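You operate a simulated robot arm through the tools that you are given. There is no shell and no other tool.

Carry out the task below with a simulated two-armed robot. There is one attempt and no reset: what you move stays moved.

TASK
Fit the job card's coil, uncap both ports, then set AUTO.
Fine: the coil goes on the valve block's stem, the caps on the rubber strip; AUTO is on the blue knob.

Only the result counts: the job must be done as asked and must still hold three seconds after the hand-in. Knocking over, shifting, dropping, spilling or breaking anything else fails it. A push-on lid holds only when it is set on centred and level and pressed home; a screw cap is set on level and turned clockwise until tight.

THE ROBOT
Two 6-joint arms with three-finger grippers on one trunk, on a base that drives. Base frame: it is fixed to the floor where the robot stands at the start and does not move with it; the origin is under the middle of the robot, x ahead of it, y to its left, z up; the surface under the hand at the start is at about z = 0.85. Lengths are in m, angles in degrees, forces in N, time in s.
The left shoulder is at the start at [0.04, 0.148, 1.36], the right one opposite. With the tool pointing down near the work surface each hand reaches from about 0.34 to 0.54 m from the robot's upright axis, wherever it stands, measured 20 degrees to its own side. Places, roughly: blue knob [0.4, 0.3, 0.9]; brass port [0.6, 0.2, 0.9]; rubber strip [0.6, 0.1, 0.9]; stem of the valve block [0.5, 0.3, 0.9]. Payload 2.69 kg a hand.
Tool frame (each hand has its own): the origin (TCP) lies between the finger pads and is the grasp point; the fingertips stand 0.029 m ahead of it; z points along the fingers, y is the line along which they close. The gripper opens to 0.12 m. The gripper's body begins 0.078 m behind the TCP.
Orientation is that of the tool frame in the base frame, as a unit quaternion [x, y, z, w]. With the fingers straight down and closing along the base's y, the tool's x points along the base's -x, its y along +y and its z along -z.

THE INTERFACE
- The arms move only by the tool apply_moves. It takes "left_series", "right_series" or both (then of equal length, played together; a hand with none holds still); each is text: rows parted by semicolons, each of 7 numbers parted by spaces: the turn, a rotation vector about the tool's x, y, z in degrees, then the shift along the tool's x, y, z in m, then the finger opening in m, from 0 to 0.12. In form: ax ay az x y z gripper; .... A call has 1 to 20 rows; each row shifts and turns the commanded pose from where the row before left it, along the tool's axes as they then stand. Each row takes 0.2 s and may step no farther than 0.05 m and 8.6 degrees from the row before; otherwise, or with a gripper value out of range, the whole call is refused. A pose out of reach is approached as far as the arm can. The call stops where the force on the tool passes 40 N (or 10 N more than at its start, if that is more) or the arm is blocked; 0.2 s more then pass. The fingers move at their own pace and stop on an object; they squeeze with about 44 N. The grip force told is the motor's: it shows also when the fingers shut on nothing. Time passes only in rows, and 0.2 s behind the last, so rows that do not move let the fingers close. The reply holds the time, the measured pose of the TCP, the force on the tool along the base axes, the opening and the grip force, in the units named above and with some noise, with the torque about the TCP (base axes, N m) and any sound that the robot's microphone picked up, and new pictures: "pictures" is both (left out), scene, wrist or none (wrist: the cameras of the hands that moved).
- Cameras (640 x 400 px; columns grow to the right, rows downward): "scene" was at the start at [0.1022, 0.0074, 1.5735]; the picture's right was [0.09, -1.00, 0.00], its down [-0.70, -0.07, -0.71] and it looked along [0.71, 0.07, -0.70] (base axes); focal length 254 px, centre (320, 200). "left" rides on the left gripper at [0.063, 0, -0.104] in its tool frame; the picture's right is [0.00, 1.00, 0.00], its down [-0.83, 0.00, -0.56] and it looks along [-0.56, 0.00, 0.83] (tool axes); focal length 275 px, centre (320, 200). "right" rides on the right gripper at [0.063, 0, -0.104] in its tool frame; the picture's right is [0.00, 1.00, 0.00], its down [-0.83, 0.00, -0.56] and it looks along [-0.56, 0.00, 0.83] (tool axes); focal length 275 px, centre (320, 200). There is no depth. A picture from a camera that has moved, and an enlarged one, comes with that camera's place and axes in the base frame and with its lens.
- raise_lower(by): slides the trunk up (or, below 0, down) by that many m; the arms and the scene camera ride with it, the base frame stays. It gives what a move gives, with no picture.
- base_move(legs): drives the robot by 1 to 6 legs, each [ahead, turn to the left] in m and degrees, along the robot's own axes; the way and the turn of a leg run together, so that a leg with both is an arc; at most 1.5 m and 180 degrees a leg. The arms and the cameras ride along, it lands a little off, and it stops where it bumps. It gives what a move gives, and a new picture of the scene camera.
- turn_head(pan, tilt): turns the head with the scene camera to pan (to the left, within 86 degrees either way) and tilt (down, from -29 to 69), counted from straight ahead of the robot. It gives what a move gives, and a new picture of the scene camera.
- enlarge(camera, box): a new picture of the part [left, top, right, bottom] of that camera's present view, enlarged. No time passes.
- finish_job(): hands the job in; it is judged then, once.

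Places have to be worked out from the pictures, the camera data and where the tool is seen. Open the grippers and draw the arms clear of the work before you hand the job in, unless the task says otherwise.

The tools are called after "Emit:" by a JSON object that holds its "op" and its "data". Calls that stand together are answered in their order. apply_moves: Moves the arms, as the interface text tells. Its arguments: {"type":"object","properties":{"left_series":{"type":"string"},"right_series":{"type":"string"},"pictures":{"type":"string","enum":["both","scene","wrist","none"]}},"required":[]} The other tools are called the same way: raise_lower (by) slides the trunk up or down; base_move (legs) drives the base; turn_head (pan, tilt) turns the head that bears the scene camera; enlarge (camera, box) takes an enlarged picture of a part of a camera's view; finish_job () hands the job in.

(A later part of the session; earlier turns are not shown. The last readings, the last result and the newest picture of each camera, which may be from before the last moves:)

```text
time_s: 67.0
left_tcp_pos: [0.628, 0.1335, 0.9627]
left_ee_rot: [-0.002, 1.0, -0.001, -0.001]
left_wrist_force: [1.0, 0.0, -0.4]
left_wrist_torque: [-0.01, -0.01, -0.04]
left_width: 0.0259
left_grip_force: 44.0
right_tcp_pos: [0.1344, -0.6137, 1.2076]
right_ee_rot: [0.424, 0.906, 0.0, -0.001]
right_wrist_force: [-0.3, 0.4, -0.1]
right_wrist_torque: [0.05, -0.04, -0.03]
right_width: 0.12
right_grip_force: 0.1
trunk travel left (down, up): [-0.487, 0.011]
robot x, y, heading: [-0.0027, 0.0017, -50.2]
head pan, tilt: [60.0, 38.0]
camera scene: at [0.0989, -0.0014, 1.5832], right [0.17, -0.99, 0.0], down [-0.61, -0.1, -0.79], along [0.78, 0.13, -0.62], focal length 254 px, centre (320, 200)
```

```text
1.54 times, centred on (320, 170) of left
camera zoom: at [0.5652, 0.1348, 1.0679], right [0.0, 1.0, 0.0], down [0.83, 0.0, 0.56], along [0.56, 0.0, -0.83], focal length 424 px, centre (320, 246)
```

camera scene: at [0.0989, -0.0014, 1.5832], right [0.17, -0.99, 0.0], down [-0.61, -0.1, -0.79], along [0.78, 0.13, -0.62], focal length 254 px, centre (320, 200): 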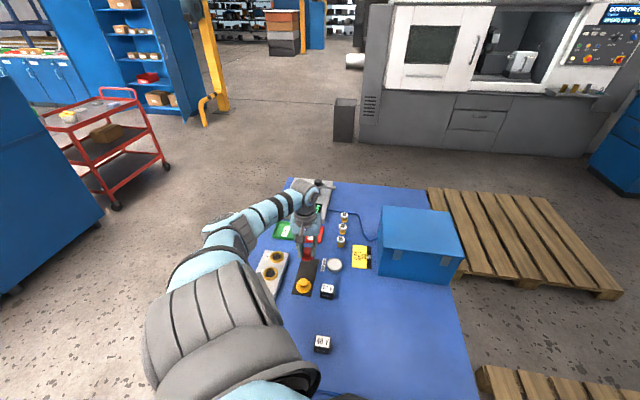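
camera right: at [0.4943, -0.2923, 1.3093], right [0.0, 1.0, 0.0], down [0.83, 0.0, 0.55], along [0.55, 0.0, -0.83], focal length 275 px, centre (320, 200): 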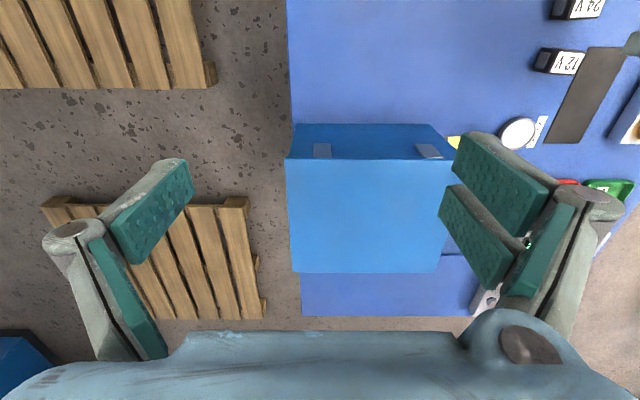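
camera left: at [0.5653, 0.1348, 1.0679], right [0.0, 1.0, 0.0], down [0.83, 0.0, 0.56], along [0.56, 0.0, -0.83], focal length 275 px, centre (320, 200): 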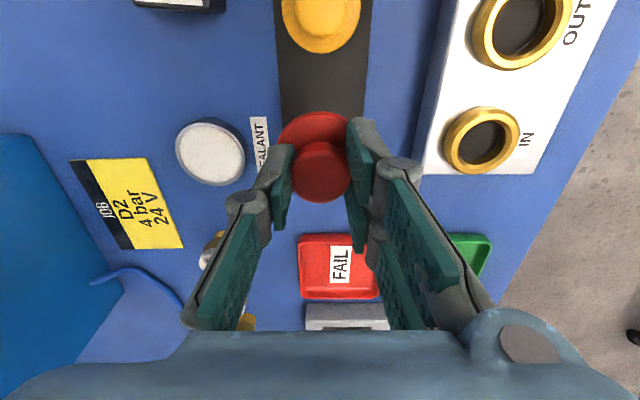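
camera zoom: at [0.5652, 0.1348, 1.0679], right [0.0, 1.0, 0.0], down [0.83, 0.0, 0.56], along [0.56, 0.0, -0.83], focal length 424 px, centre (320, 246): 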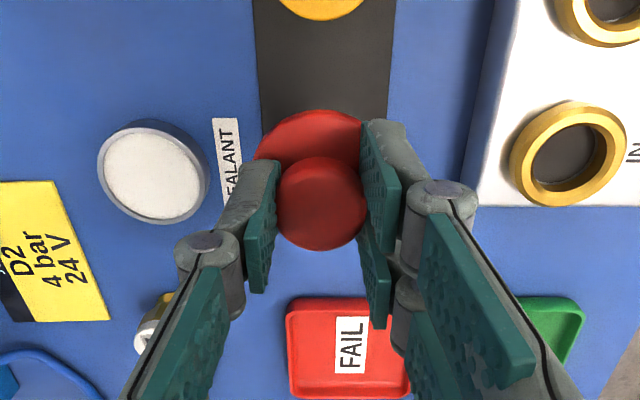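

Strip centreline is ~2 mm to +y of the tool axis; the spot is free (17 mm from the yellow cap). I correct and lower the red cap.

Emit:
{"op": "apply_moves", "data": {"left_series": "0 0 0 0 0.002 0.015 0.0; 0 0 0 0 0 0.015 0.0; 0 0 0 0 0 0.015 0.0; 0 0 0 0 0 0.012 0.0; 0 0 0 0 0 0.01 0.0; 0 0 0 0 0 0 0.0", "pictures": "wrist"}}

Emit:
{"op": "enlarge", "data": {"camera": "scene", "box": [260, 220, 350, 310]}}

```text
time_s: 68.4
left_tcp_pos: [0.629, 0.1357, 0.8948]
left_ee_rot: [0.0, 1.0, -0.001, -0.001]
left_wrist_force: [0.4, -0.7, -1.2]
left_wrist_torque: [-0.02, -0.01, 0.0]
left_width: 0.0259
left_grip_force: 44.6
right_tcp_pos: [0.1332, -0.6136, 1.2075]
right_ee_rot: [0.424, 0.906, 0.001, -0.001]
right_wrist_force: [-0.7, 0.2, 0.1]
right_wrist_torque: [0.03, -0.02, 0.03]
right_width: 0.1204
right_grip_force: 0.0
trunk travel left (down, up): [-0.487, 0.011]
robot x, y, heading: [0.0, -0.0007, -50.2]
head pan, tilt: [60.0, 38.0]
camera left: at [0.567, 0.1383, 1.0], right [0.0, 1.0, 0.0], down [0.83, 0.0, 0.56], along [0.56, 0.0, -0.83], focal length 275 px, centre (320, 200)
```

left: 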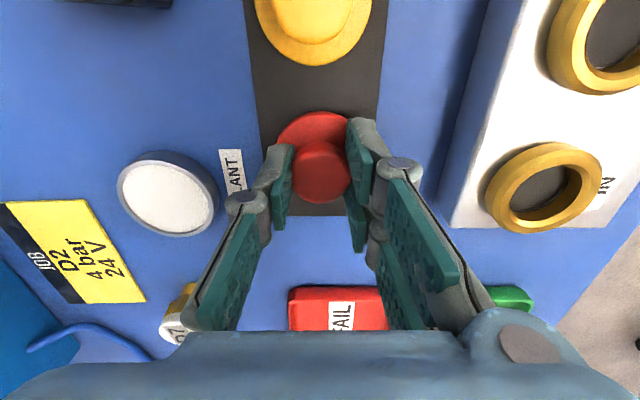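

```text
4.44 times, centred on (305, 265) of scene
camera zoom: at [0.0987, -0.0011, 1.5832], right [0.17, -0.99, 0.0], down [-0.61, -0.11, -0.79], along [0.78, 0.13, -0.62], focal length 1128 px, centre (387, -89)
```

zoom: 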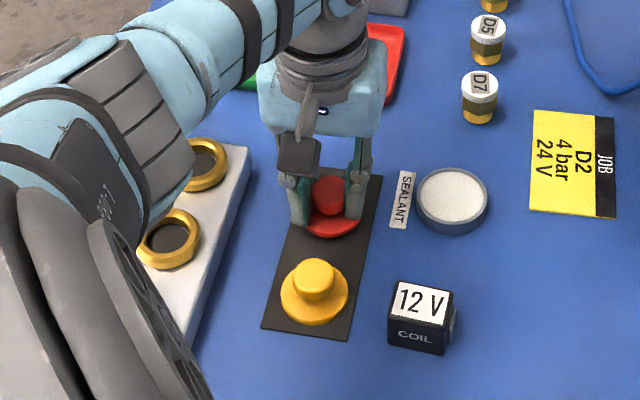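

Centred over the strip. I lower the last centimetre gently.

Emit:
{"op": "apply_moves", "data": {"left_series": "0 0 0 0 0 0.003 0.0; 0 0 0 0 0 0.003 0.0; 0 0 0 0 0 0 0.0", "pictures": "none"}}

Emit:
{"op": "apply_moves", "data": {"left_series": "0 0 0 0 0 0.0015 0.0; 0 0 0 0 0 0.001 0.0; 0 0 0 0 0 0 0.0", "pictures": "none"}}

```text
time_s: 69.2
left_tcp_pos: [0.6293, 0.1359, 0.8882]
left_ee_rot: [0.0, 1.0, -0.002, 0.001]
left_wrist_force: [-0.7, 0.2, -1.1]
left_wrist_torque: [0.01, -0.01, 0.0]
left_width: 0.0257
left_grip_force: 43.9
right_tcp_pos: [0.134, -0.6116, 1.2075]
right_ee_rot: [0.424, 0.906, 0.0, -0.002]
right_wrist_force: [0.2, -0.1, 0.7]
right_wrist_torque: [0.03, 0.01, 0.02]
right_width: 0.1202
right_grip_force: 0.1
trunk travel left (down, up): [-0.487, 0.011]
robot x, y, heading: [0.0001, 0.0015, -50.3]
head pan, tilt: [60.0, 38.0]
```

```text
time_s: 70.0
left_tcp_pos: [0.6293, 0.1355, 0.8873]
left_ee_rot: [-0.001, 1.0, -0.001, 0.003]
left_wrist_force: [7.8, 3.8, 19.3]
left_wrist_torque: [-0.15, -0.1, 0.11]
left_width: 0.0255
left_grip_force: 44.1
right_tcp_pos: [0.1331, -0.6128, 1.2069]
right_ee_rot: [0.424, 0.906, 0.001, 0.0]
right_wrist_force: [-0.5, -0.8, -0.2]
right_wrist_torque: [-0.03, -0.03, 0.0]
right_width: 0.1199
right_grip_force: 0.2
trunk travel left (down, up): [-0.487, 0.011]
robot x, y, heading: [0.0002, 0.001, -50.0]
head pan, tilt: [60.0, 38.0]
```

Contact with the strip (19 N). I ease off a millimetre and release.

Emit:
{"op": "apply_moves", "data": {"left_series": "0 0 0 0 0 -0.0012 0.0; 0 0 0 0 0 0 0.03; 0 0 0 0 0 0 0.04; 0 0 0 0 0 0 0.052; 0 0 0 0 0 0 0.052", "pictures": "wrist"}}

Emit:
{"op": "enlarge", "data": {"camera": "scene", "box": [260, 220, 350, 310]}}

```text
time_s: 71.2
left_tcp_pos: [0.6281, 0.135, 0.886]
left_ee_rot: [0.0, 1.0, -0.001, 0.0]
left_wrist_force: [-0.3, -0.3, 0.1]
left_wrist_torque: [-0.02, 0.03, -0.01]
left_width: 0.052
left_grip_force: 0.1
right_tcp_pos: [0.1338, -0.6118, 1.2062]
right_ee_rot: [0.424, 0.905, 0.001, -0.002]
right_wrist_force: [0.3, -0.2, 0.8]
right_wrist_torque: [0.04, 0.0, -0.02]
right_width: 0.1197
right_grip_force: 0.0
trunk travel left (down, up): [-0.487, 0.011]
robot x, y, heading: [0.001, 0.0025, -50.1]
head pan, tilt: [60.0, 38.0]
camera left: at [0.5661, 0.1371, 0.9915], right [0.0, 1.0, 0.0], down [0.83, 0.0, 0.56], along [0.56, 0.0, -0.83], focal length 275 px, centre (320, 200)
```

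left: 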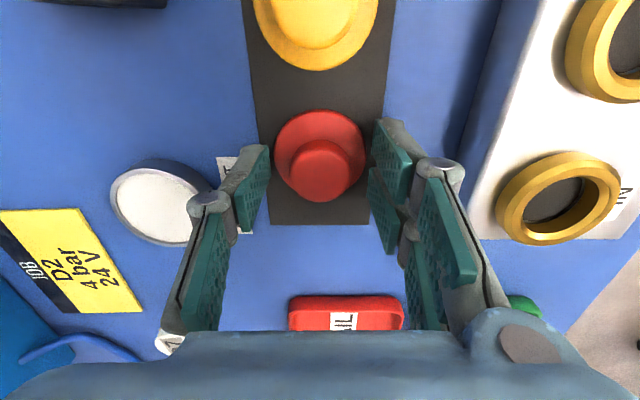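

```text
4.44 times, centred on (305, 265) of scene
camera zoom: at [0.0986, -0.0012, 1.5832], right [0.17, -0.99, 0.0], down [-0.61, -0.11, -0.79], along [0.78, 0.13, -0.62], focal length 1128 px, centre (387, -89)
```

zoom: 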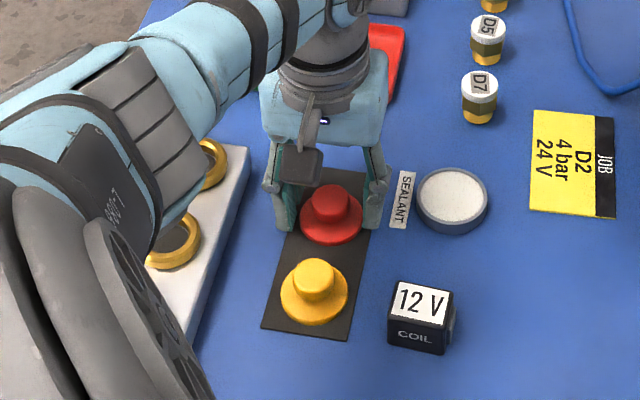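

The red cap stands on the strip. I lift straight up, away from it.

Emit:
{"op": "apply_moves", "data": {"left_series": "0 0 0 0 0 0 0.058; 0 0 0 0 0 -0.01 0.058; 0 0 0 0 0 -0.03 0.058; 0 0 0 0 0 -0.04 0.06; 0 0 0 0 0 0 0.06", "pictures": "both"}}

```text
time_s: 72.4
left_tcp_pos: [0.629, 0.1371, 0.9649]
left_ee_rot: [0.0, 1.0, -0.001, 0.0]
left_wrist_force: [-0.3, 0.1, 1.0]
left_wrist_torque: [0.03, -0.01, -0.01]
left_width: 0.0601
left_grip_force: 0.1
right_tcp_pos: [0.1336, -0.613, 1.2055]
right_ee_rot: [0.424, 0.906, 0.001, -0.002]
right_wrist_force: [0.1, 0.8, 0.6]
right_wrist_torque: [-0.01, 0.0, -0.01]
right_width: 0.1201
right_grip_force: 0.1
trunk travel left (down, up): [-0.487, 0.011]
robot x, y, heading: [-0.0001, -0.0018, -50.5]
head pan, tilt: [60.0, 38.0]
camera scene: at [0.0989, -0.0013, 1.5831], right [0.17, -0.99, 0.0], down [-0.61, -0.11, -0.79], along [0.78, 0.13, -0.62], focal length 254 px, centre (320, 200)
camera left: at [0.5659, 0.138, 1.0707], right [0.0, 1.0, 0.0], down [0.83, 0.0, 0.56], along [0.56, 0.0, -0.83], focal length 275 px, centre (320, 200)
```

scene: 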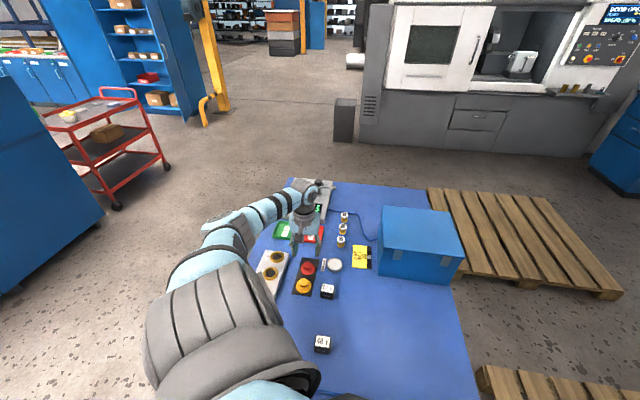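
left: 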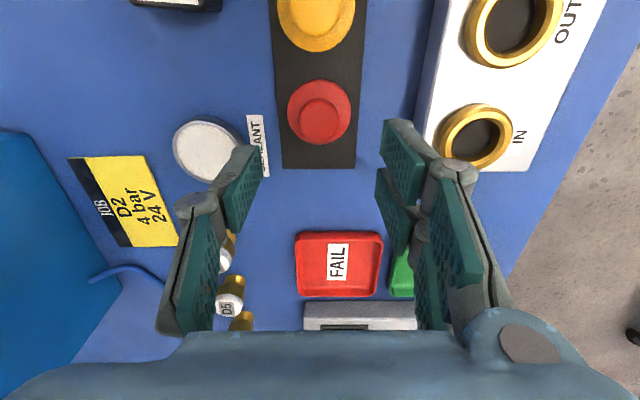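

Both caps stand on the strip and both ports are open. Next is the knob: I raise the hand and turn the robot back to face the table squarely.

Emit:
{"op": "apply_moves", "data": {"left_series": "0 0 0 0 0 -0.015 0.08; 0 0 0 0 0 -0.015 0.08; 0 0 0 0 0 0 0.08", "pictures": "none"}}

Emit:
{"op": "base_move", "data": {"legs": [[0, 52]]}}

```text
time_s: 73.2
left_tcp_pos: [0.6279, 0.1385, 0.9975]
left_ee_rot: [-0.001, 1.0, 0.0, 0.0]
left_wrist_force: [0.2, 0.1, -1.0]
left_wrist_torque: [-0.01, 0.0, 0.0]
left_width: 0.0801
left_grip_force: 0.0
right_tcp_pos: [0.1343, -0.6137, 1.2061]
right_ee_rot: [0.424, 0.906, 0.001, -0.002]
right_wrist_force: [0.8, 0.5, -0.1]
right_wrist_torque: [-0.01, 0.0, 0.01]
right_width: 0.1199
right_grip_force: 0.0
trunk travel left (down, up): [-0.487, 0.011]
robot x, y, heading: [-0.0007, 0.0008, -50.2]
head pan, tilt: [60.0, 38.0]
```

```text
time_s: 76.0
left_tcp_pos: [0.2681, 0.5857, 0.9983]
left_ee_rot: [-0.447, 0.894, 0.0, 0.002]
left_wrist_force: [-0.7, -0.6, 0.3]
left_wrist_torque: [-0.04, 0.01, 0.02]
left_width: 0.0799
left_grip_force: 0.1
right_tcp_pos: [0.5706, -0.2614, 1.2075]
right_ee_rot: [-0.025, 1.0, 0.0, -0.001]
right_wrist_force: [0.8, -0.1, 0.0]
right_wrist_torque: [-0.02, -0.01, -0.02]
right_width: 0.1199
right_grip_force: 0.1
trunk travel left (down, up): [-0.487, 0.011]
robot x, y, heading: [0.0012, 0.0018, 2.9]
head pan, tilt: [60.0, 38.0]
camera scene: at [0.0603, 0.0771, 1.5832], right [0.89, -0.46, 0.0], down [-0.28, -0.55, -0.79], along [0.36, 0.7, -0.62], focal length 254 px, centre (320, 200)
```

scene: 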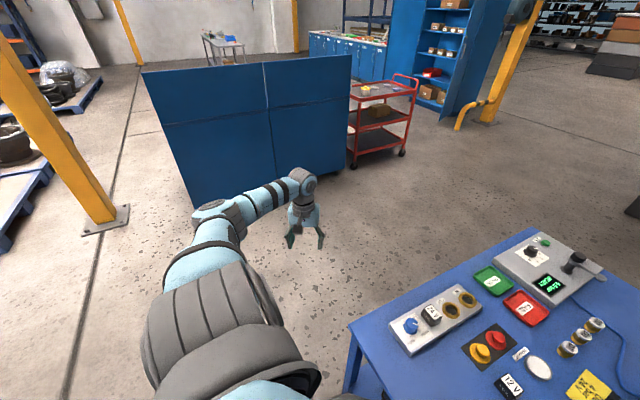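

Heading is now +2.9°, tool yaw +53°. From above, HAND→AUTO is a clockwise turn of about 90°, so I will grip the knob with the tool at yaw ≈+45° and finish at about −45°. I move above the knob.

Emit:
{"op": "apply_moves", "data": {"left_series": "0 0 8.1 0 0 0 0.08; 0 0 0 0.0034 -0.0407 0.0016 0.08; 0 0 0 0.0034 -0.0407 0.0016 0.08; 0 0 0 0.0034 -0.0407 0.0016 0.08; 0 0 0 0.0034 -0.0407 0.0016 0.08; 0 0 0 0.0034 -0.0407 0.0016 0.08; 0 0 0 0.0212 -0.0424 0.0025 0.08; 0 0 0 0.0212 -0.0424 0.0025 0.08; 0 0 0 0 0 0 0.08", "pictures": "both"}}

```text
time_s: 78.0
left_tcp_pos: [0.4265, 0.3403, 0.9846]
left_ee_rot: [-0.383, 0.924, 0.0, 0.001]
left_wrist_force: [0.3, 0.8, -0.1]
left_wrist_torque: [-0.02, 0.03, 0.0]
left_width: 0.0803
left_grip_force: 0.0
right_tcp_pos: [0.5698, -0.2607, 1.208]
right_ee_rot: [-0.025, 1.0, 0.0, -0.002]
right_wrist_force: [-0.5, 0.4, 0.0]
right_wrist_torque: [0.0, -0.04, -0.03]
right_width: 0.1201
right_grip_force: 0.0
trunk travel left (down, up): [-0.487, 0.011]
robot x, y, heading: [-0.0009, 0.0008, 2.9]
head pan, tilt: [60.0, 38.0]
camera scene: at [0.0602, 0.0777, 1.5832], right [0.89, -0.46, 0.0], down [-0.28, -0.55, -0.79], along [0.36, 0.7, -0.62], focal length 254 px, centre (320, 200)
camera left: at [0.3823, 0.2965, 1.0879], right [-0.7, 0.71, 0.0], down [0.59, 0.59, 0.56], along [0.4, 0.39, -0.83], focal length 275 px, centre (320, 200)
```

scene: 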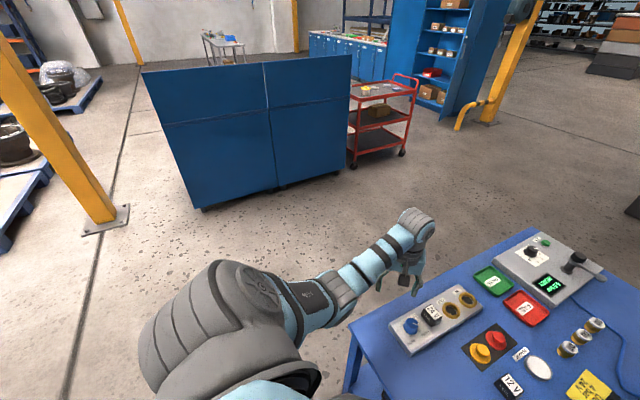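
left: 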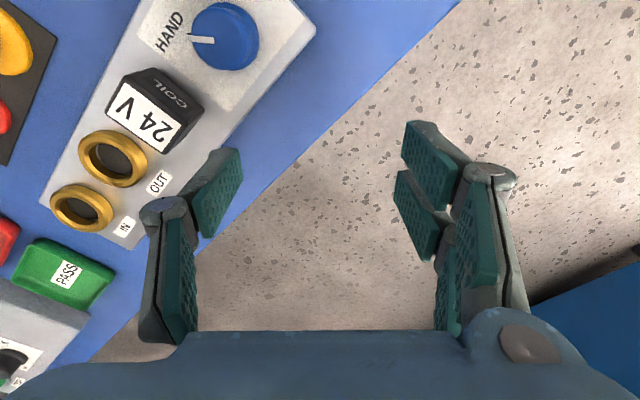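

I continue to directly above the knob.

Emit:
{"op": "apply_moves", "data": {"left_series": "0 0 0 0.0293 -0.0293 0.01 0.08; 0 0 0 0.0293 -0.0293 0.01 0.08; 0 0 0 0 0 0 0.08", "pictures": "wrist"}}

Emit:
{"op": "enlarge", "data": {"camera": "left", "box": [220, 60, 420, 220]}}

```text
time_s: 78.8
left_tcp_pos: [0.4283, 0.2556, 0.9649]
left_ee_rot: [-0.383, 0.924, -0.001, 0.002]
left_wrist_force: [0.3, -1.1, 0.5]
left_wrist_torque: [0.02, 0.02, -0.03]
left_width: 0.0799
left_grip_force: 0.0
right_tcp_pos: [0.5693, -0.2608, 1.2087]
right_ee_rot: [-0.026, 1.0, 0.0, -0.002]
right_wrist_force: [-0.3, 0.0, 0.3]
right_wrist_torque: [-0.03, 0.02, 0.01]
right_width: 0.12
right_grip_force: 0.1
trunk travel left (down, up): [-0.487, 0.011]
robot x, y, heading: [-0.0005, 0.0002, 3.1]
head pan, tilt: [60.0, 38.0]
camera left: at [0.3837, 0.2126, 1.0701], right [-0.7, 0.71, 0.0], down [0.59, 0.59, 0.56], along [0.4, 0.39, -0.83], focal length 275 px, centre (320, 200)
```

left: 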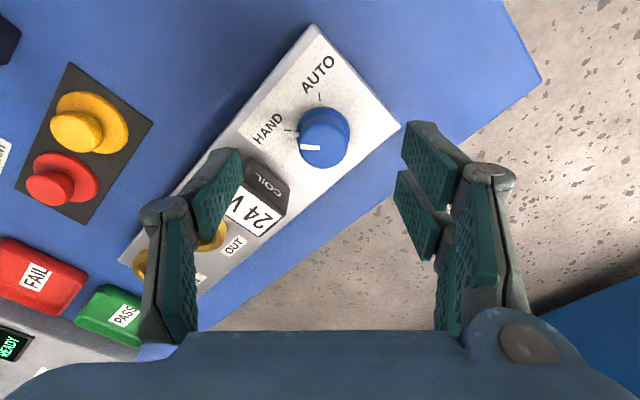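

```text
2.50 times, centred on (320, 140) of left
camera zoom: at [0.3837, 0.2126, 1.0701], right [-0.7, 0.71, 0.0], down [0.59, 0.59, 0.56], along [0.4, 0.39, -0.83], focal length 688 px, centre (320, 350)
```

zoom: 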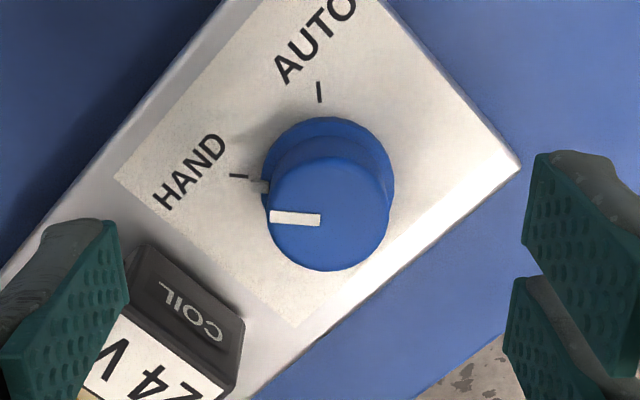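

Clear view: the knob's pointer is at HAND (≈−50° in base), AUTO tick at ≈−130°, so the turn is ~80° clockwise seen from above. The knob axis is about 8 mm ahead and 2 mm to tool +y; I shift and descend part-way, then re-measure.

Emit:
{"op": "apply_moves", "data": {"left_series": "0 0 0 -0.008 0.002 0.01 0.07; 0 0 0 0 0 0.015 0.06; 0 0 0 0 0 0 0.06", "pictures": "wrist"}}

Emit:
{"op": "enlarge", "data": {"camera": "left", "box": [240, 90, 400, 230]}}

```text
time_s: 79.6
left_tcp_pos: [0.4336, 0.2642, 0.9401]
left_ee_rot: [-0.383, 0.924, -0.001, 0.001]
left_wrist_force: [0.1, 0.2, -0.6]
left_wrist_torque: [0.02, 0.01, 0.0]
left_width: 0.06
left_grip_force: 0.1
right_tcp_pos: [0.5694, -0.2618, 1.2071]
right_ee_rot: [-0.025, 1.0, -0.001, -0.002]
right_wrist_force: [0.6, 0.2, 0.0]
right_wrist_torque: [-0.04, 0.03, -0.01]
right_width: 0.1201
right_grip_force: 0.0
trunk travel left (down, up): [-0.487, 0.011]
robot x, y, heading: [-0.001, -0.0003, 3.0]
head pan, tilt: [60.0, 38.0]
camera left: at [0.3885, 0.2204, 1.0461], right [-0.7, 0.71, 0.0], down [0.59, 0.59, 0.56], along [0.4, 0.39, -0.83], focal length 275 px, centre (320, 200)
```

left: 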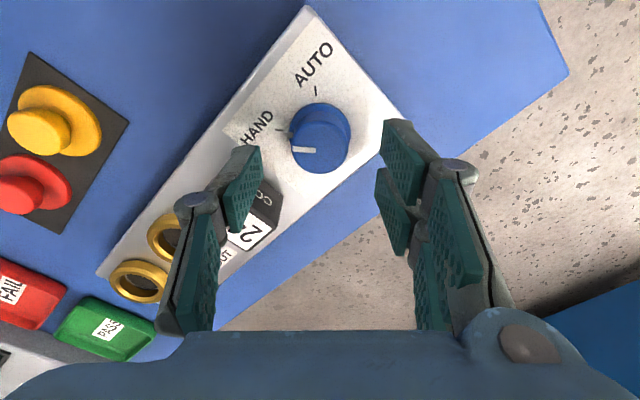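

```text
2.86 times, centred on (320, 160) of left
camera zoom: at [0.3885, 0.2204, 1.0461], right [-0.7, 0.71, 0.0], down [0.59, 0.59, 0.56], along [0.4, 0.39, -0.83], focal length 786 px, centre (320, 314)
```

zoom: 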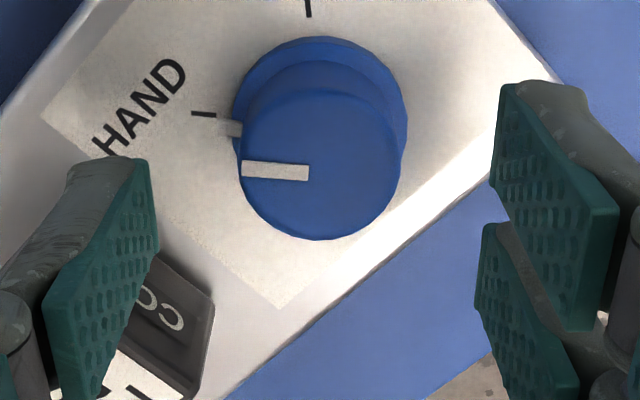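

Aligned with the knob axis within about 1 mm (knob Ø≈32 mm, top z≈0.90). I turn the tool to yaw 40°, narrow the fingers so the knuckles stay clear of the coil, and descend to z≈0.917.

Emit:
{"op": "apply_moves", "data": {"left_series": "0 0 5 0 0 0 0.046; 0 0 0 0 0 0 0.046; 0 0 0 0 0 0.012 0.046; 0 0 0 0 0 0.011 0.046; 0 0 0 0 0 0 0.046", "pictures": "wrist"}}

Emit:
{"op": "enlarge", "data": {"camera": "left", "box": [220, 80, 420, 260]}}

Emit:
{"op": "turn_head", "data": {"pan": 30, "tilt": 50}}

Emit:
{"op": "enlarge", "data": {"camera": "scene", "box": [260, 150, 420, 300]}}

```text
time_s: 80.8
left_tcp_pos: [0.4334, 0.2641, 0.9167]
left_ee_rot: [-0.341, 0.94, -0.001, 0.0]
left_wrist_force: [0.3, 0.2, -0.2]
left_wrist_torque: [0.0, 0.01, 0.01]
left_width: 0.0462
left_grip_force: 0.0
right_tcp_pos: [0.5711, -0.261, 1.2074]
right_ee_rot: [-0.025, 1.0, 0.0, -0.001]
right_wrist_force: [-0.2, -0.4, -0.1]
right_wrist_torque: [0.03, -0.04, -0.01]
right_width: 0.1201
right_grip_force: 0.1
trunk travel left (down, up): [-0.487, 0.011]
robot x, y, heading: [-0.0013, -0.0019, 3.0]
head pan, tilt: [60.0, 38.0]
camera left: at [0.3851, 0.2249, 1.0223], right [-0.64, 0.77, 0.0], down [0.64, 0.53, 0.56], along [0.43, 0.36, -0.83], focal length 275 px, centre (320, 200)
```

left: 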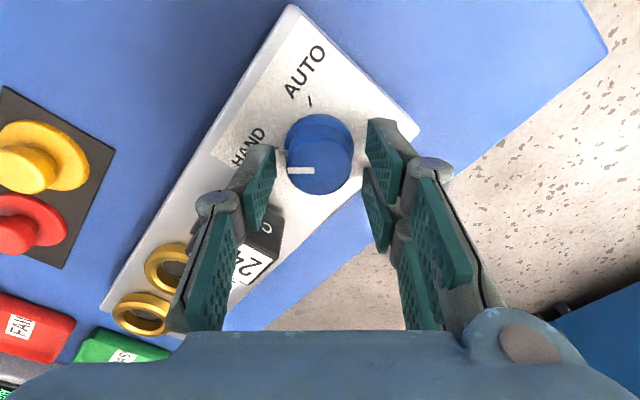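

```text
2.22 times, centred on (320, 170) of left
camera zoom: at [0.3851, 0.2249, 1.0223], right [-0.64, 0.77, 0.0], down [0.64, 0.53, 0.56], along [0.43, 0.36, -0.83], focal length 612 px, centre (320, 267)
```

zoom: 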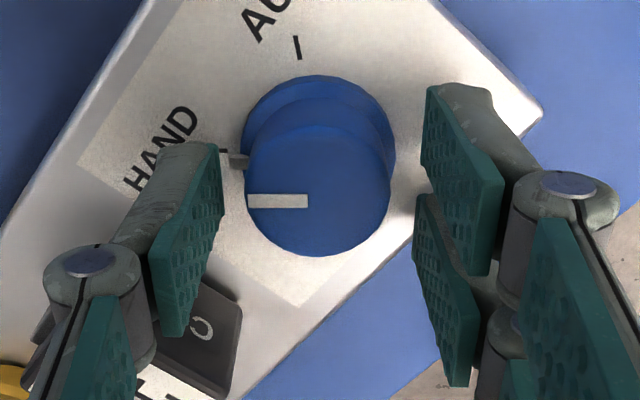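

```text
time_s: 81.8
left_tcp_pos: [0.4335, 0.2636, 0.9169]
left_ee_rot: [-0.342, 0.94, 0.0, 0.001]
left_wrist_force: [0.0, -0.2, 0.4]
left_wrist_torque: [0.01, 0.0, 0.01]
left_width: 0.0461
left_grip_force: 0.0
right_tcp_pos: [0.5697, -0.2626, 1.2066]
right_ee_rot: [-0.026, 1.0, 0.0, -0.002]
right_wrist_force: [-0.4, -0.2, 0.8]
right_wrist_torque: [0.03, 0.02, -0.03]
right_width: 0.1201
right_grip_force: 0.0
trunk travel left (down, up): [-0.487, 0.011]
robot x, y, heading: [-0.0023, -0.0029, 2.7]
head pan, tilt: [30.0, 50.0]
camera scene: at [0.0854, 0.0425, 1.566], right [0.54, -0.84, 0.0], down [-0.64, -0.42, -0.64], along [0.54, 0.35, -0.77], focal length 254 px, centre (320, 200)
```

scene: 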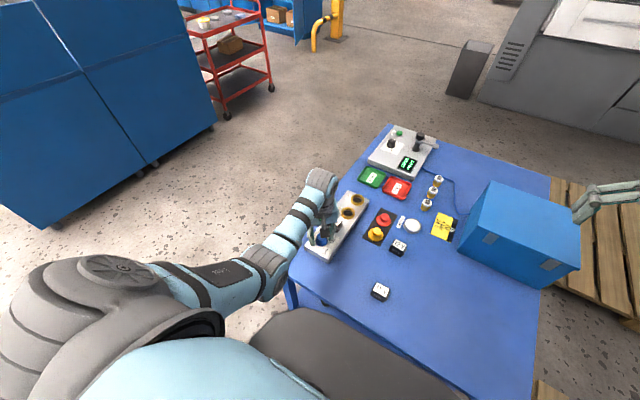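

```text
2.67 times, centred on (340, 225) of scene
camera zoom: at [0.0854, 0.0425, 1.566], right [0.54, -0.84, 0.0], down [-0.64, -0.42, -0.64], along [0.54, 0.35, -0.77], focal length 677 px, centre (267, 133)
```

zoom: 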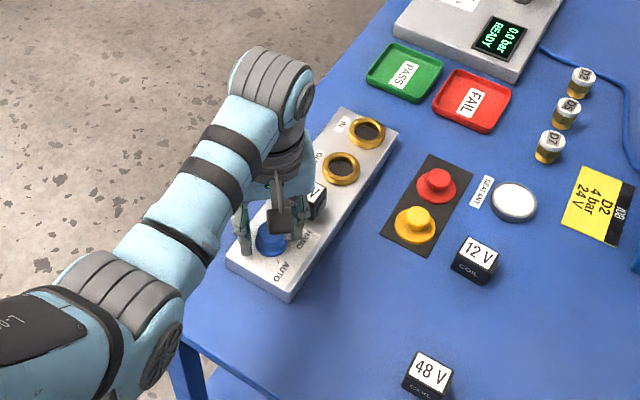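

The fingers bracket the knob symmetrically and clear the coil. I close on the knob.

Emit:
{"op": "apply_moves", "data": {"left_series": "0 0 0 0 0 0 0.0; 0 0 0 0 0 0 0.0; 0 0 0 0 0 0 0.0", "pictures": "wrist"}}

Emit:
{"op": "enlarge", "data": {"camera": "left", "box": [220, 80, 420, 260]}}

```text
time_s: 82.6
left_tcp_pos: [0.4331, 0.2633, 0.9167]
left_ee_rot: [-0.342, 0.94, 0.0, 0.002]
left_wrist_force: [1.3, -2.5, 0.6]
left_wrist_torque: [-0.27, 0.07, -0.01]
left_width: 0.0312
left_grip_force: 45.2
right_tcp_pos: [0.5699, -0.2627, 1.2056]
right_ee_rot: [-0.026, 1.0, 0.0, -0.001]
right_wrist_force: [0.2, -0.1, -0.6]
right_wrist_torque: [0.0, -0.03, 0.01]
right_width: 0.1201
right_grip_force: 0.0
trunk travel left (down, up): [-0.487, 0.011]
robot x, y, heading: [0.0013, -0.0025, 2.8]
head pan, tilt: [30.0, 50.0]
camera left: at [0.3855, 0.2244, 1.0224], right [-0.64, 0.77, 0.0], down [0.64, 0.53, 0.56], along [0.43, 0.36, -0.83], focal length 275 px, centre (320, 200)
```

left: 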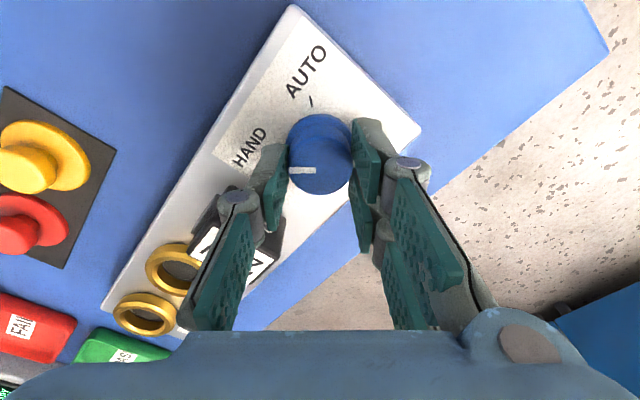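

```text
2.22 times, centred on (320, 170) of left
camera zoom: at [0.3855, 0.2244, 1.0224], right [-0.64, 0.77, 0.0], down [0.64, 0.53, 0.56], along [0.43, 0.36, -0.83], focal length 612 px, centre (320, 267)
```

zoom: 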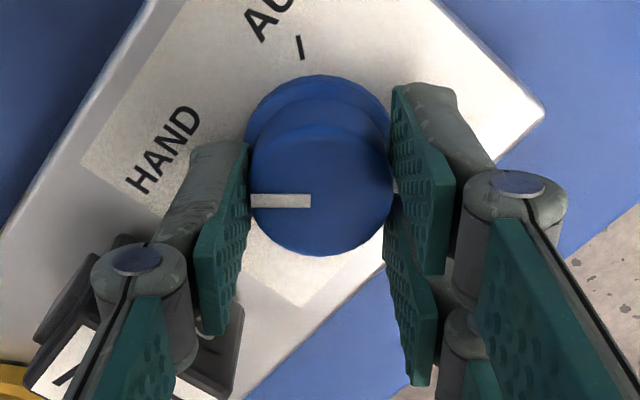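

The knob is gripped (31 mm). I turn it 16° clockwise first and check that it follows.

Emit:
{"op": "apply_moves", "data": {"left_series": "0 0 8 0 0 0 0.0; 0 0 8 0 0 0 0.0; 0 0 0 0 0 0 0.0", "pictures": "wrist"}}

Emit:
{"op": "enlarge", "data": {"camera": "left", "box": [220, 80, 420, 260]}}

```text
time_s: 83.4
left_tcp_pos: [0.4339, 0.2632, 0.9173]
left_ee_rot: [-0.207, 0.978, 0.001, 0.001]
left_wrist_force: [0.4, -0.6, -0.9]
left_wrist_torque: [-0.01, 0.07, -0.01]
left_width: 0.0313
left_grip_force: 45.1
right_tcp_pos: [0.5706, -0.2607, 1.2071]
right_ee_rot: [-0.026, 1.0, 0.001, -0.001]
right_wrist_force: [0.2, -0.9, 0.0]
right_wrist_torque: [0.03, 0.0, 0.0]
right_width: 0.1199
right_grip_force: 0.0
trunk travel left (down, up): [-0.487, 0.011]
robot x, y, heading: [-0.0001, 0.002, 3.0]
head pan, tilt: [30.0, 50.0]
camera left: at [0.3766, 0.2388, 1.0224], right [-0.4, 0.92, 0.0], down [0.76, 0.33, 0.56], along [0.51, 0.22, -0.83], focal length 275 px, centre (320, 200)
```

left: 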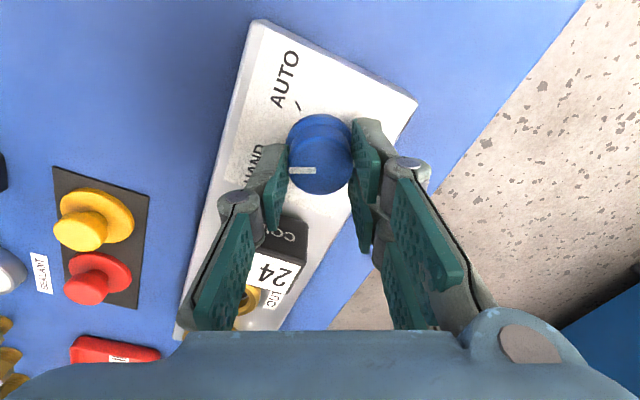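

```text
2.22 times, centred on (320, 170) of left
camera zoom: at [0.3766, 0.2388, 1.0224], right [-0.4, 0.92, 0.0], down [0.76, 0.33, 0.56], along [0.51, 0.22, -0.83], focal length 612 px, centre (320, 267)
```

zoom: 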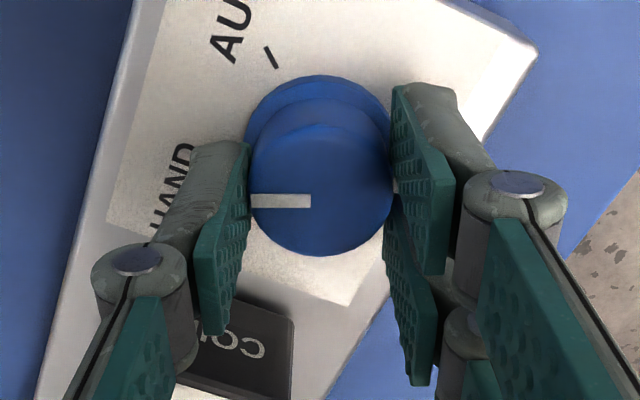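

The knob follows with the pointer fixed in the hand. I turn on by another 48° and check again.

Emit:
{"op": "apply_moves", "data": {"left_series": "0 0 8 0 0 0 0.0; 0 0 8 0 0 0 0.0; 0 0 8 0 0 0 0.0; 0 0 8 0 0 0 0.0; 0 0 8 0 0 0 0.0; 0 0 8 0 0 0 0.0; 0 0 0 0 0 0 0.0", "pictures": "wrist"}}

Emit:
{"op": "enlarge", "data": {"camera": "left", "box": [220, 80, 420, 260]}}

```text
time_s: 85.0
left_tcp_pos: [0.434, 0.2607, 0.9168]
left_ee_rot: [0.208, 0.978, 0.0, 0.001]
left_wrist_force: [-0.7, -7.0, 1.3]
left_wrist_torque: [-0.56, -0.97, 0.0]
left_width: 0.0313
left_grip_force: 45.0
right_tcp_pos: [0.569, -0.2635, 1.2087]
right_ee_rot: [-0.024, 1.0, 0.001, -0.002]
right_wrist_force: [0.2, -0.5, 0.0]
right_wrist_torque: [0.04, 0.01, 0.0]
right_width: 0.1196
right_grip_force: 0.0
trunk travel left (down, up): [-0.487, 0.011]
robot x, y, heading: [-0.0003, -0.0018, 2.9]
head pan, tilt: [30.0, 50.0]
camera left: at [0.3767, 0.2883, 1.0224], right [0.41, 0.91, 0.0], down [0.76, -0.34, 0.56], along [0.51, -0.23, -0.83], focal length 275 px, centre (320, 200)
```

left: 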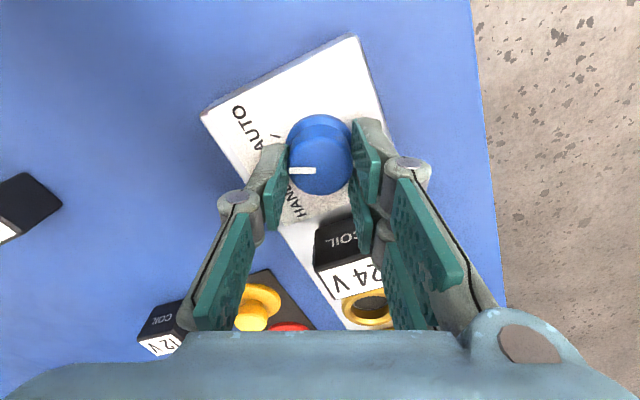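

```text
2.22 times, centred on (320, 170) of left
camera zoom: at [0.3767, 0.2883, 1.0224], right [0.41, 0.91, 0.0], down [0.76, -0.34, 0.56], along [0.51, -0.23, -0.83], focal length 612 px, centre (320, 267)
```

zoom: 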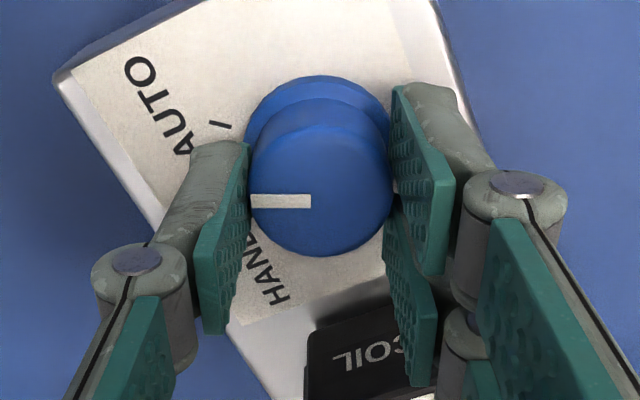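

The pointer is nearing AUTO. A small side load (−7 N in y) shows the knob axis is ~2 mm toward −y, so I relax that while turning the remaining 16°.

Emit:
{"op": "apply_moves", "data": {"left_series": "0 0 8 -0.0008 -0.002 0 0.0; 0 0 8 0 0 0 0.0; 0 0 0 0 0 0 0.0", "pictures": "wrist"}}

Emit:
{"op": "enlarge", "data": {"camera": "left", "box": [220, 80, 420, 260]}}

Emit:
{"op": "enlarge", "data": {"camera": "scene", "box": [290, 190, 380, 270]}}

```text
time_s: 85.8
left_tcp_pos: [0.434, 0.2603, 0.9181]
left_ee_rot: [0.342, 0.94, 0.0, 0.0]
left_wrist_force: [-0.1, 0.3, 4.2]
left_wrist_torque: [0.27, 0.38, 0.2]
left_width: 0.0312
left_grip_force: 44.8
right_tcp_pos: [0.57, -0.2612, 1.2082]
right_ee_rot: [-0.025, 1.0, 0.0, -0.001]
right_wrist_force: [0.7, -0.1, -0.2]
right_wrist_torque: [-0.02, 0.02, 0.01]
right_width: 0.1201
right_grip_force: 0.0
trunk travel left (down, up): [-0.487, 0.011]
robot x, y, heading: [-0.0022, -0.0002, 2.8]
head pan, tilt: [30.0, 50.0]
camera left: at [0.3857, 0.3024, 1.0225], right [0.65, 0.76, 0.0], down [0.63, -0.54, 0.56], along [0.43, -0.36, -0.83], focal length 275 px, centre (320, 200)
```

left: 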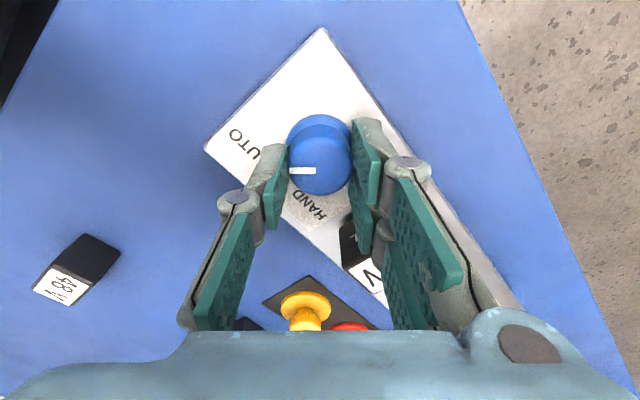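

```text
2.22 times, centred on (320, 170) of left
camera zoom: at [0.3857, 0.3024, 1.0225], right [0.65, 0.76, 0.0], down [0.63, -0.54, 0.56], along [0.43, -0.36, -0.83], focal length 612 px, centre (320, 267)
```

zoom: 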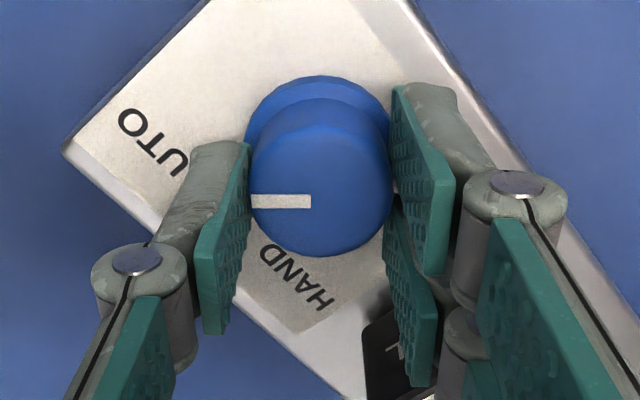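

```text
5.00 times, centred on (335, 230) of scene
camera zoom: at [0.0849, 0.0418, 1.5661], right [0.54, -0.84, 0.0], down [-0.64, -0.42, -0.64], along [0.54, 0.35, -0.77], focal length 1269 px, centre (245, 50)
```

zoom: 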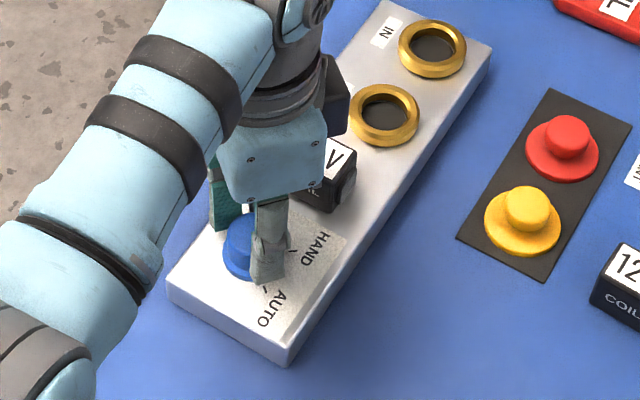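

The tool is at yaw −40°, so the pointer should be at AUTO. I open the fingers a little and look at the pointer against the tick.

Emit:
{"op": "apply_moves", "data": {"left_series": "0 0 0 0 0 0 0.046; 0 0 0 0 0 0 0.046; 0 0 0 0 0 0 0.046", "pictures": "wrist"}}

Emit:
{"op": "enlarge", "data": {"camera": "left", "box": [220, 80, 420, 260]}}

```text
time_s: 86.6
left_tcp_pos: [0.4346, 0.2608, 0.9168]
left_ee_rot: [0.342, 0.94, 0.0, 0.001]
left_wrist_force: [0.0, -0.6, 0.0]
left_wrist_torque: [-0.02, -0.02, 0.0]
left_width: 0.0459
left_grip_force: 0.1
right_tcp_pos: [0.5695, -0.2624, 1.2082]
right_ee_rot: [-0.026, 1.0, 0.0, -0.002]
right_wrist_force: [-0.4, -0.6, 1.0]
right_wrist_torque: [-0.02, 0.03, 0.0]
right_width: 0.12
right_grip_force: 0.2
trunk travel left (down, up): [-0.487, 0.011]
robot x, y, heading: [0.0001, -0.0001, 3.0]
head pan, tilt: [30.0, 50.0]
camera left: at [0.3863, 0.3022, 1.0222], right [0.65, 0.76, 0.0], down [0.63, -0.54, 0.56], along [0.43, -0.36, -0.83], focal length 275 px, centre (320, 200)
```

left: 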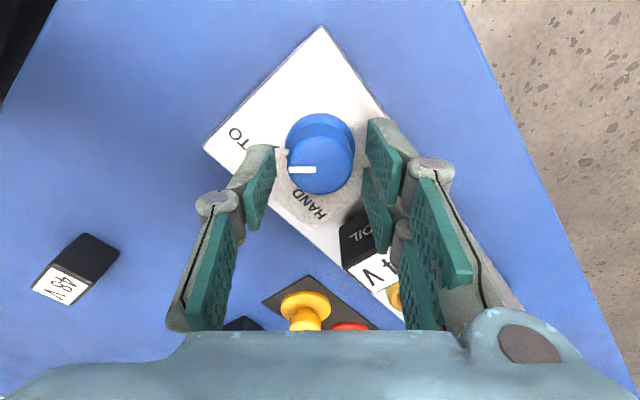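

```text
2.22 times, centred on (320, 170) of left
camera zoom: at [0.3863, 0.3022, 1.0222], right [0.65, 0.76, 0.0], down [0.63, -0.54, 0.56], along [0.43, -0.36, -0.83], focal length 612 px, centre (320, 267)
```

zoom: 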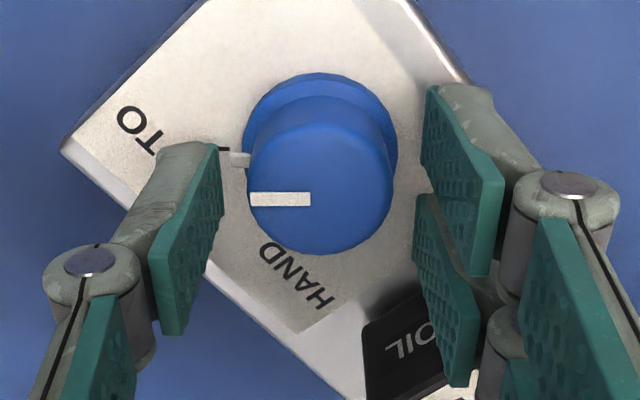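

The skirt pointer sits on the AUTO tick exactly as it sat on the HAND tick before. I raise the hand straight up off the knob.

Emit:
{"op": "apply_moves", "data": {"left_series": "0 0 0 0 0 -0.012 0.05; 0 0 0 0 0 -0.02 0.06; 0 0 0 0 0 -0.025 0.06; 0 0 0 0 0 0 0.06", "pictures": "both"}}

Emit:
{"op": "enlarge", "data": {"camera": "left", "box": [180, 20, 440, 240]}}

```text
time_s: 87.6
left_tcp_pos: [0.4316, 0.2619, 0.9743]
left_ee_rot: [0.342, 0.94, 0.001, 0.002]
left_wrist_force: [0.5, 0.1, -0.3]
left_wrist_torque: [0.04, 0.01, -0.01]
left_width: 0.0602
left_grip_force: 0.1
right_tcp_pos: [0.5704, -0.261, 1.2074]
right_ee_rot: [-0.025, 1.0, 0.0, -0.002]
right_wrist_force: [-0.2, -0.3, 0.2]
right_wrist_torque: [0.02, 0.02, -0.01]
right_width: 0.1199
right_grip_force: 0.1
trunk travel left (down, up): [-0.487, 0.011]
robot x, y, heading: [0.0005, -0.0018, 2.6]
head pan, tilt: [30.0, 50.0]
camera scene: at [0.0856, 0.0424, 1.566], right [0.54, -0.84, 0.0], down [-0.64, -0.42, -0.64], along [0.54, 0.35, -0.77], focal length 254 px, centre (320, 200)
camera left: at [0.3834, 0.3041, 1.0785], right [0.65, 0.76, 0.0], down [0.63, -0.54, 0.56], along [0.43, -0.36, -0.83], focal length 275 px, centre (320, 200)
```

scene: 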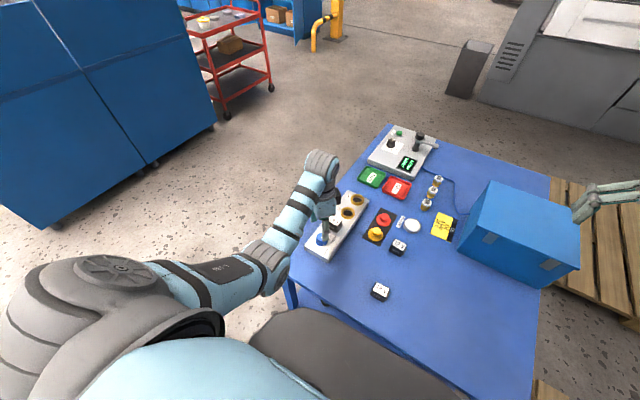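
left: 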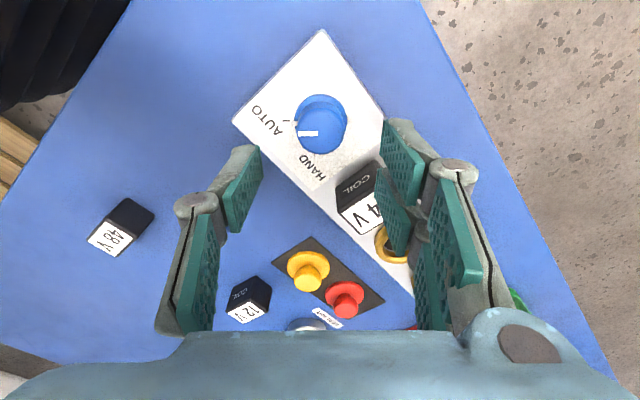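

```text
1.82 times, centred on (310, 130) of left
camera zoom: at [0.3834, 0.3041, 1.0785], right [0.65, 0.76, 0.0], down [0.63, -0.54, 0.56], along [0.43, -0.36, -0.83], focal length 500 px, centre (338, 327)
```

zoom: 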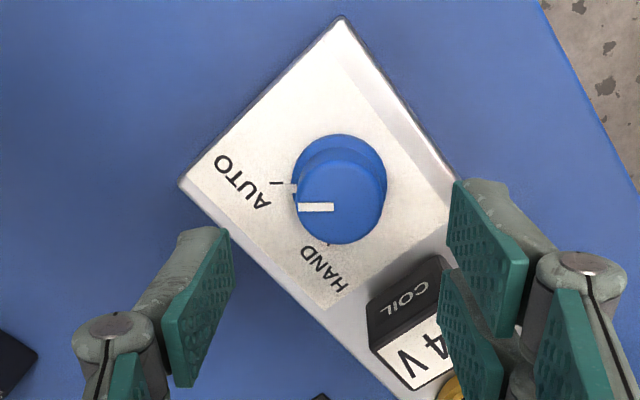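

The knob clearly points at AUTO. I draw the left hand away to the left of the table and open it.

Emit:
{"op": "apply_moves", "data": {"left_series": "0 0 0 0.0276 0.0284 0 0.06; 0 0 0 0.0276 0.0284 0 0.08; 0 0 0 0.0276 0.0284 0 0.1; 0 0 0 0.0276 0.0284 0 0.12; 0 0 0 0.0439 0.0056 -0.002 0.12; 0 0 0 0.0439 0.0056 -0.002 0.12; 0 0 0 0.0439 0.0056 -0.002 0.12; 0 0 0 0.0439 0.0056 -0.002 0.12; 0 0 0 0 0 0 0.12", "pictures": "both"}}

Emit:
{"op": "enlarge", "data": {"camera": "scene", "box": [290, 170, 430, 280]}}

```text
time_s: 89.6
left_tcp_pos: [0.2984, 0.5496, 0.9816]
left_ee_rot: [0.342, 0.94, -0.001, 0.0]
left_wrist_force: [-0.3, -0.7, -0.1]
left_wrist_torque: [0.01, 0.02, -0.01]
left_width: 0.1198
left_grip_force: 0.1
right_tcp_pos: [0.5699, -0.2615, 1.2075]
right_ee_rot: [-0.026, 1.0, 0.0, -0.001]
right_wrist_force: [-0.2, -0.4, 1.6]
right_wrist_torque: [-0.01, -0.03, -0.01]
right_width: 0.1202
right_grip_force: 0.1
trunk travel left (down, up): [-0.487, 0.011]
robot x, y, heading: [0.0015, 0.0005, 2.8]
head pan, tilt: [30.0, 50.0]
camera scene: at [0.0855, 0.0426, 1.566], right [0.54, -0.84, 0.0], down [-0.64, -0.42, -0.64], along [0.54, 0.35, -0.77], focal length 254 px, centre (320, 200)
camera left: at [0.2506, 0.5916, 1.0867], right [0.65, 0.76, 0.0], down [0.63, -0.54, 0.56], along [0.43, -0.36, -0.83], focal length 275 px, centre (320, 200)
```

scene: 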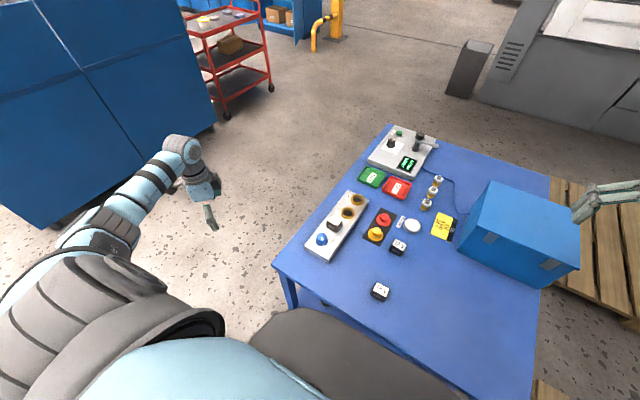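
left: 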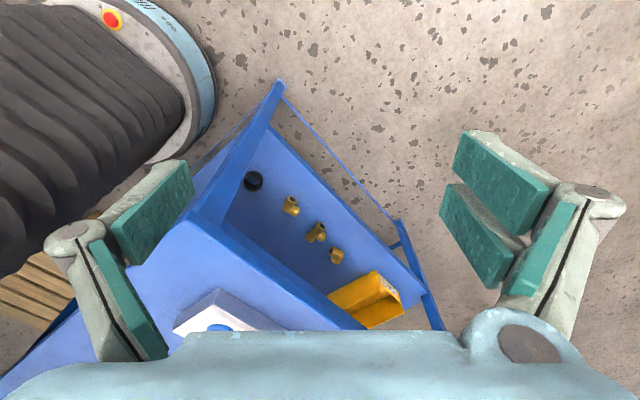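

```text
3.64 times, centred on (360, 225) of scene
camera zoom: at [0.0855, 0.0426, 1.566], right [0.54, -0.84, 0.0], down [-0.64, -0.42, -0.64], along [0.54, 0.35, -0.77], focal length 923 px, centre (174, 109)
```

zoom: 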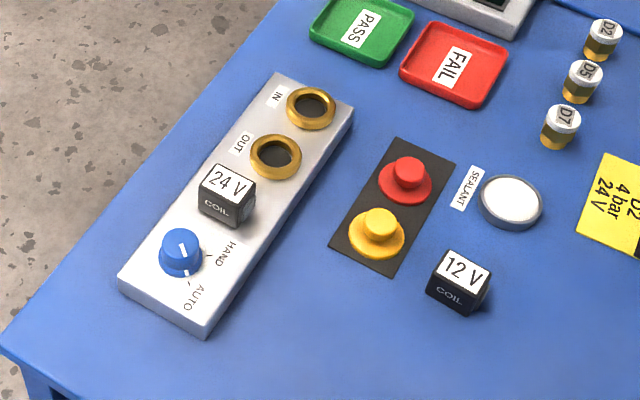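

Everything looks in place. I take one more close look at the coil, knob and caps before handing in.

Emit:
{"op": "enlarge", "data": {"camera": "scene", "box": [300, 185, 370, 265]}}

Emit:
{"op": "enlarge", "data": {"camera": "scene", "box": [350, 190, 430, 260]}}

```text
5.00 times, centred on (335, 225) of scene
camera zoom: at [0.0855, 0.0426, 1.566], right [0.54, -0.84, 0.0], down [-0.64, -0.42, -0.64], along [0.54, 0.35, -0.77], focal length 1269 px, centre (245, 75)
```

zoom: 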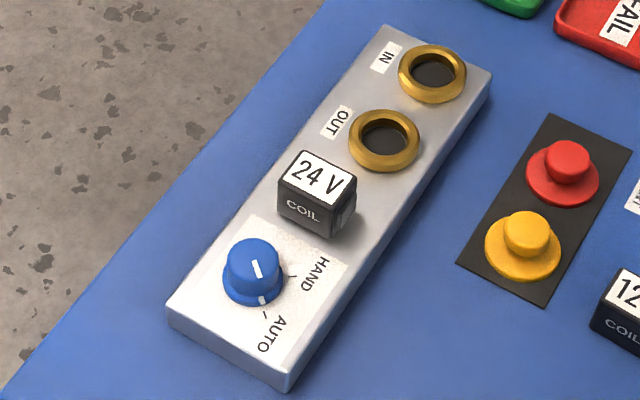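

```text
5.71 times, centred on (390, 225) of scene
camera zoom: at [0.0855, 0.0426, 1.566], right [0.54, -0.84, 0.0], down [-0.64, -0.42, -0.64], along [0.54, 0.35, -0.77], focal length 1450 px, centre (-80, 57)
```

zoom: 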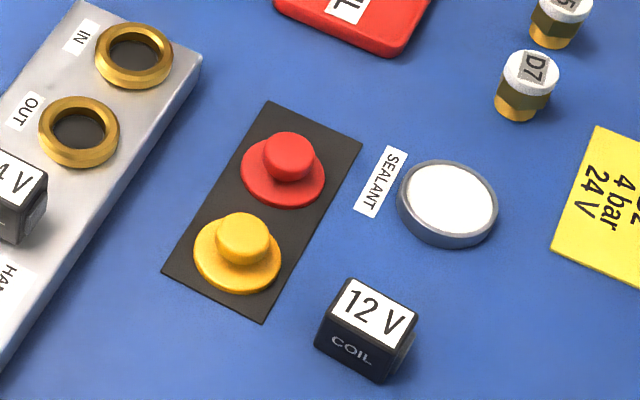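

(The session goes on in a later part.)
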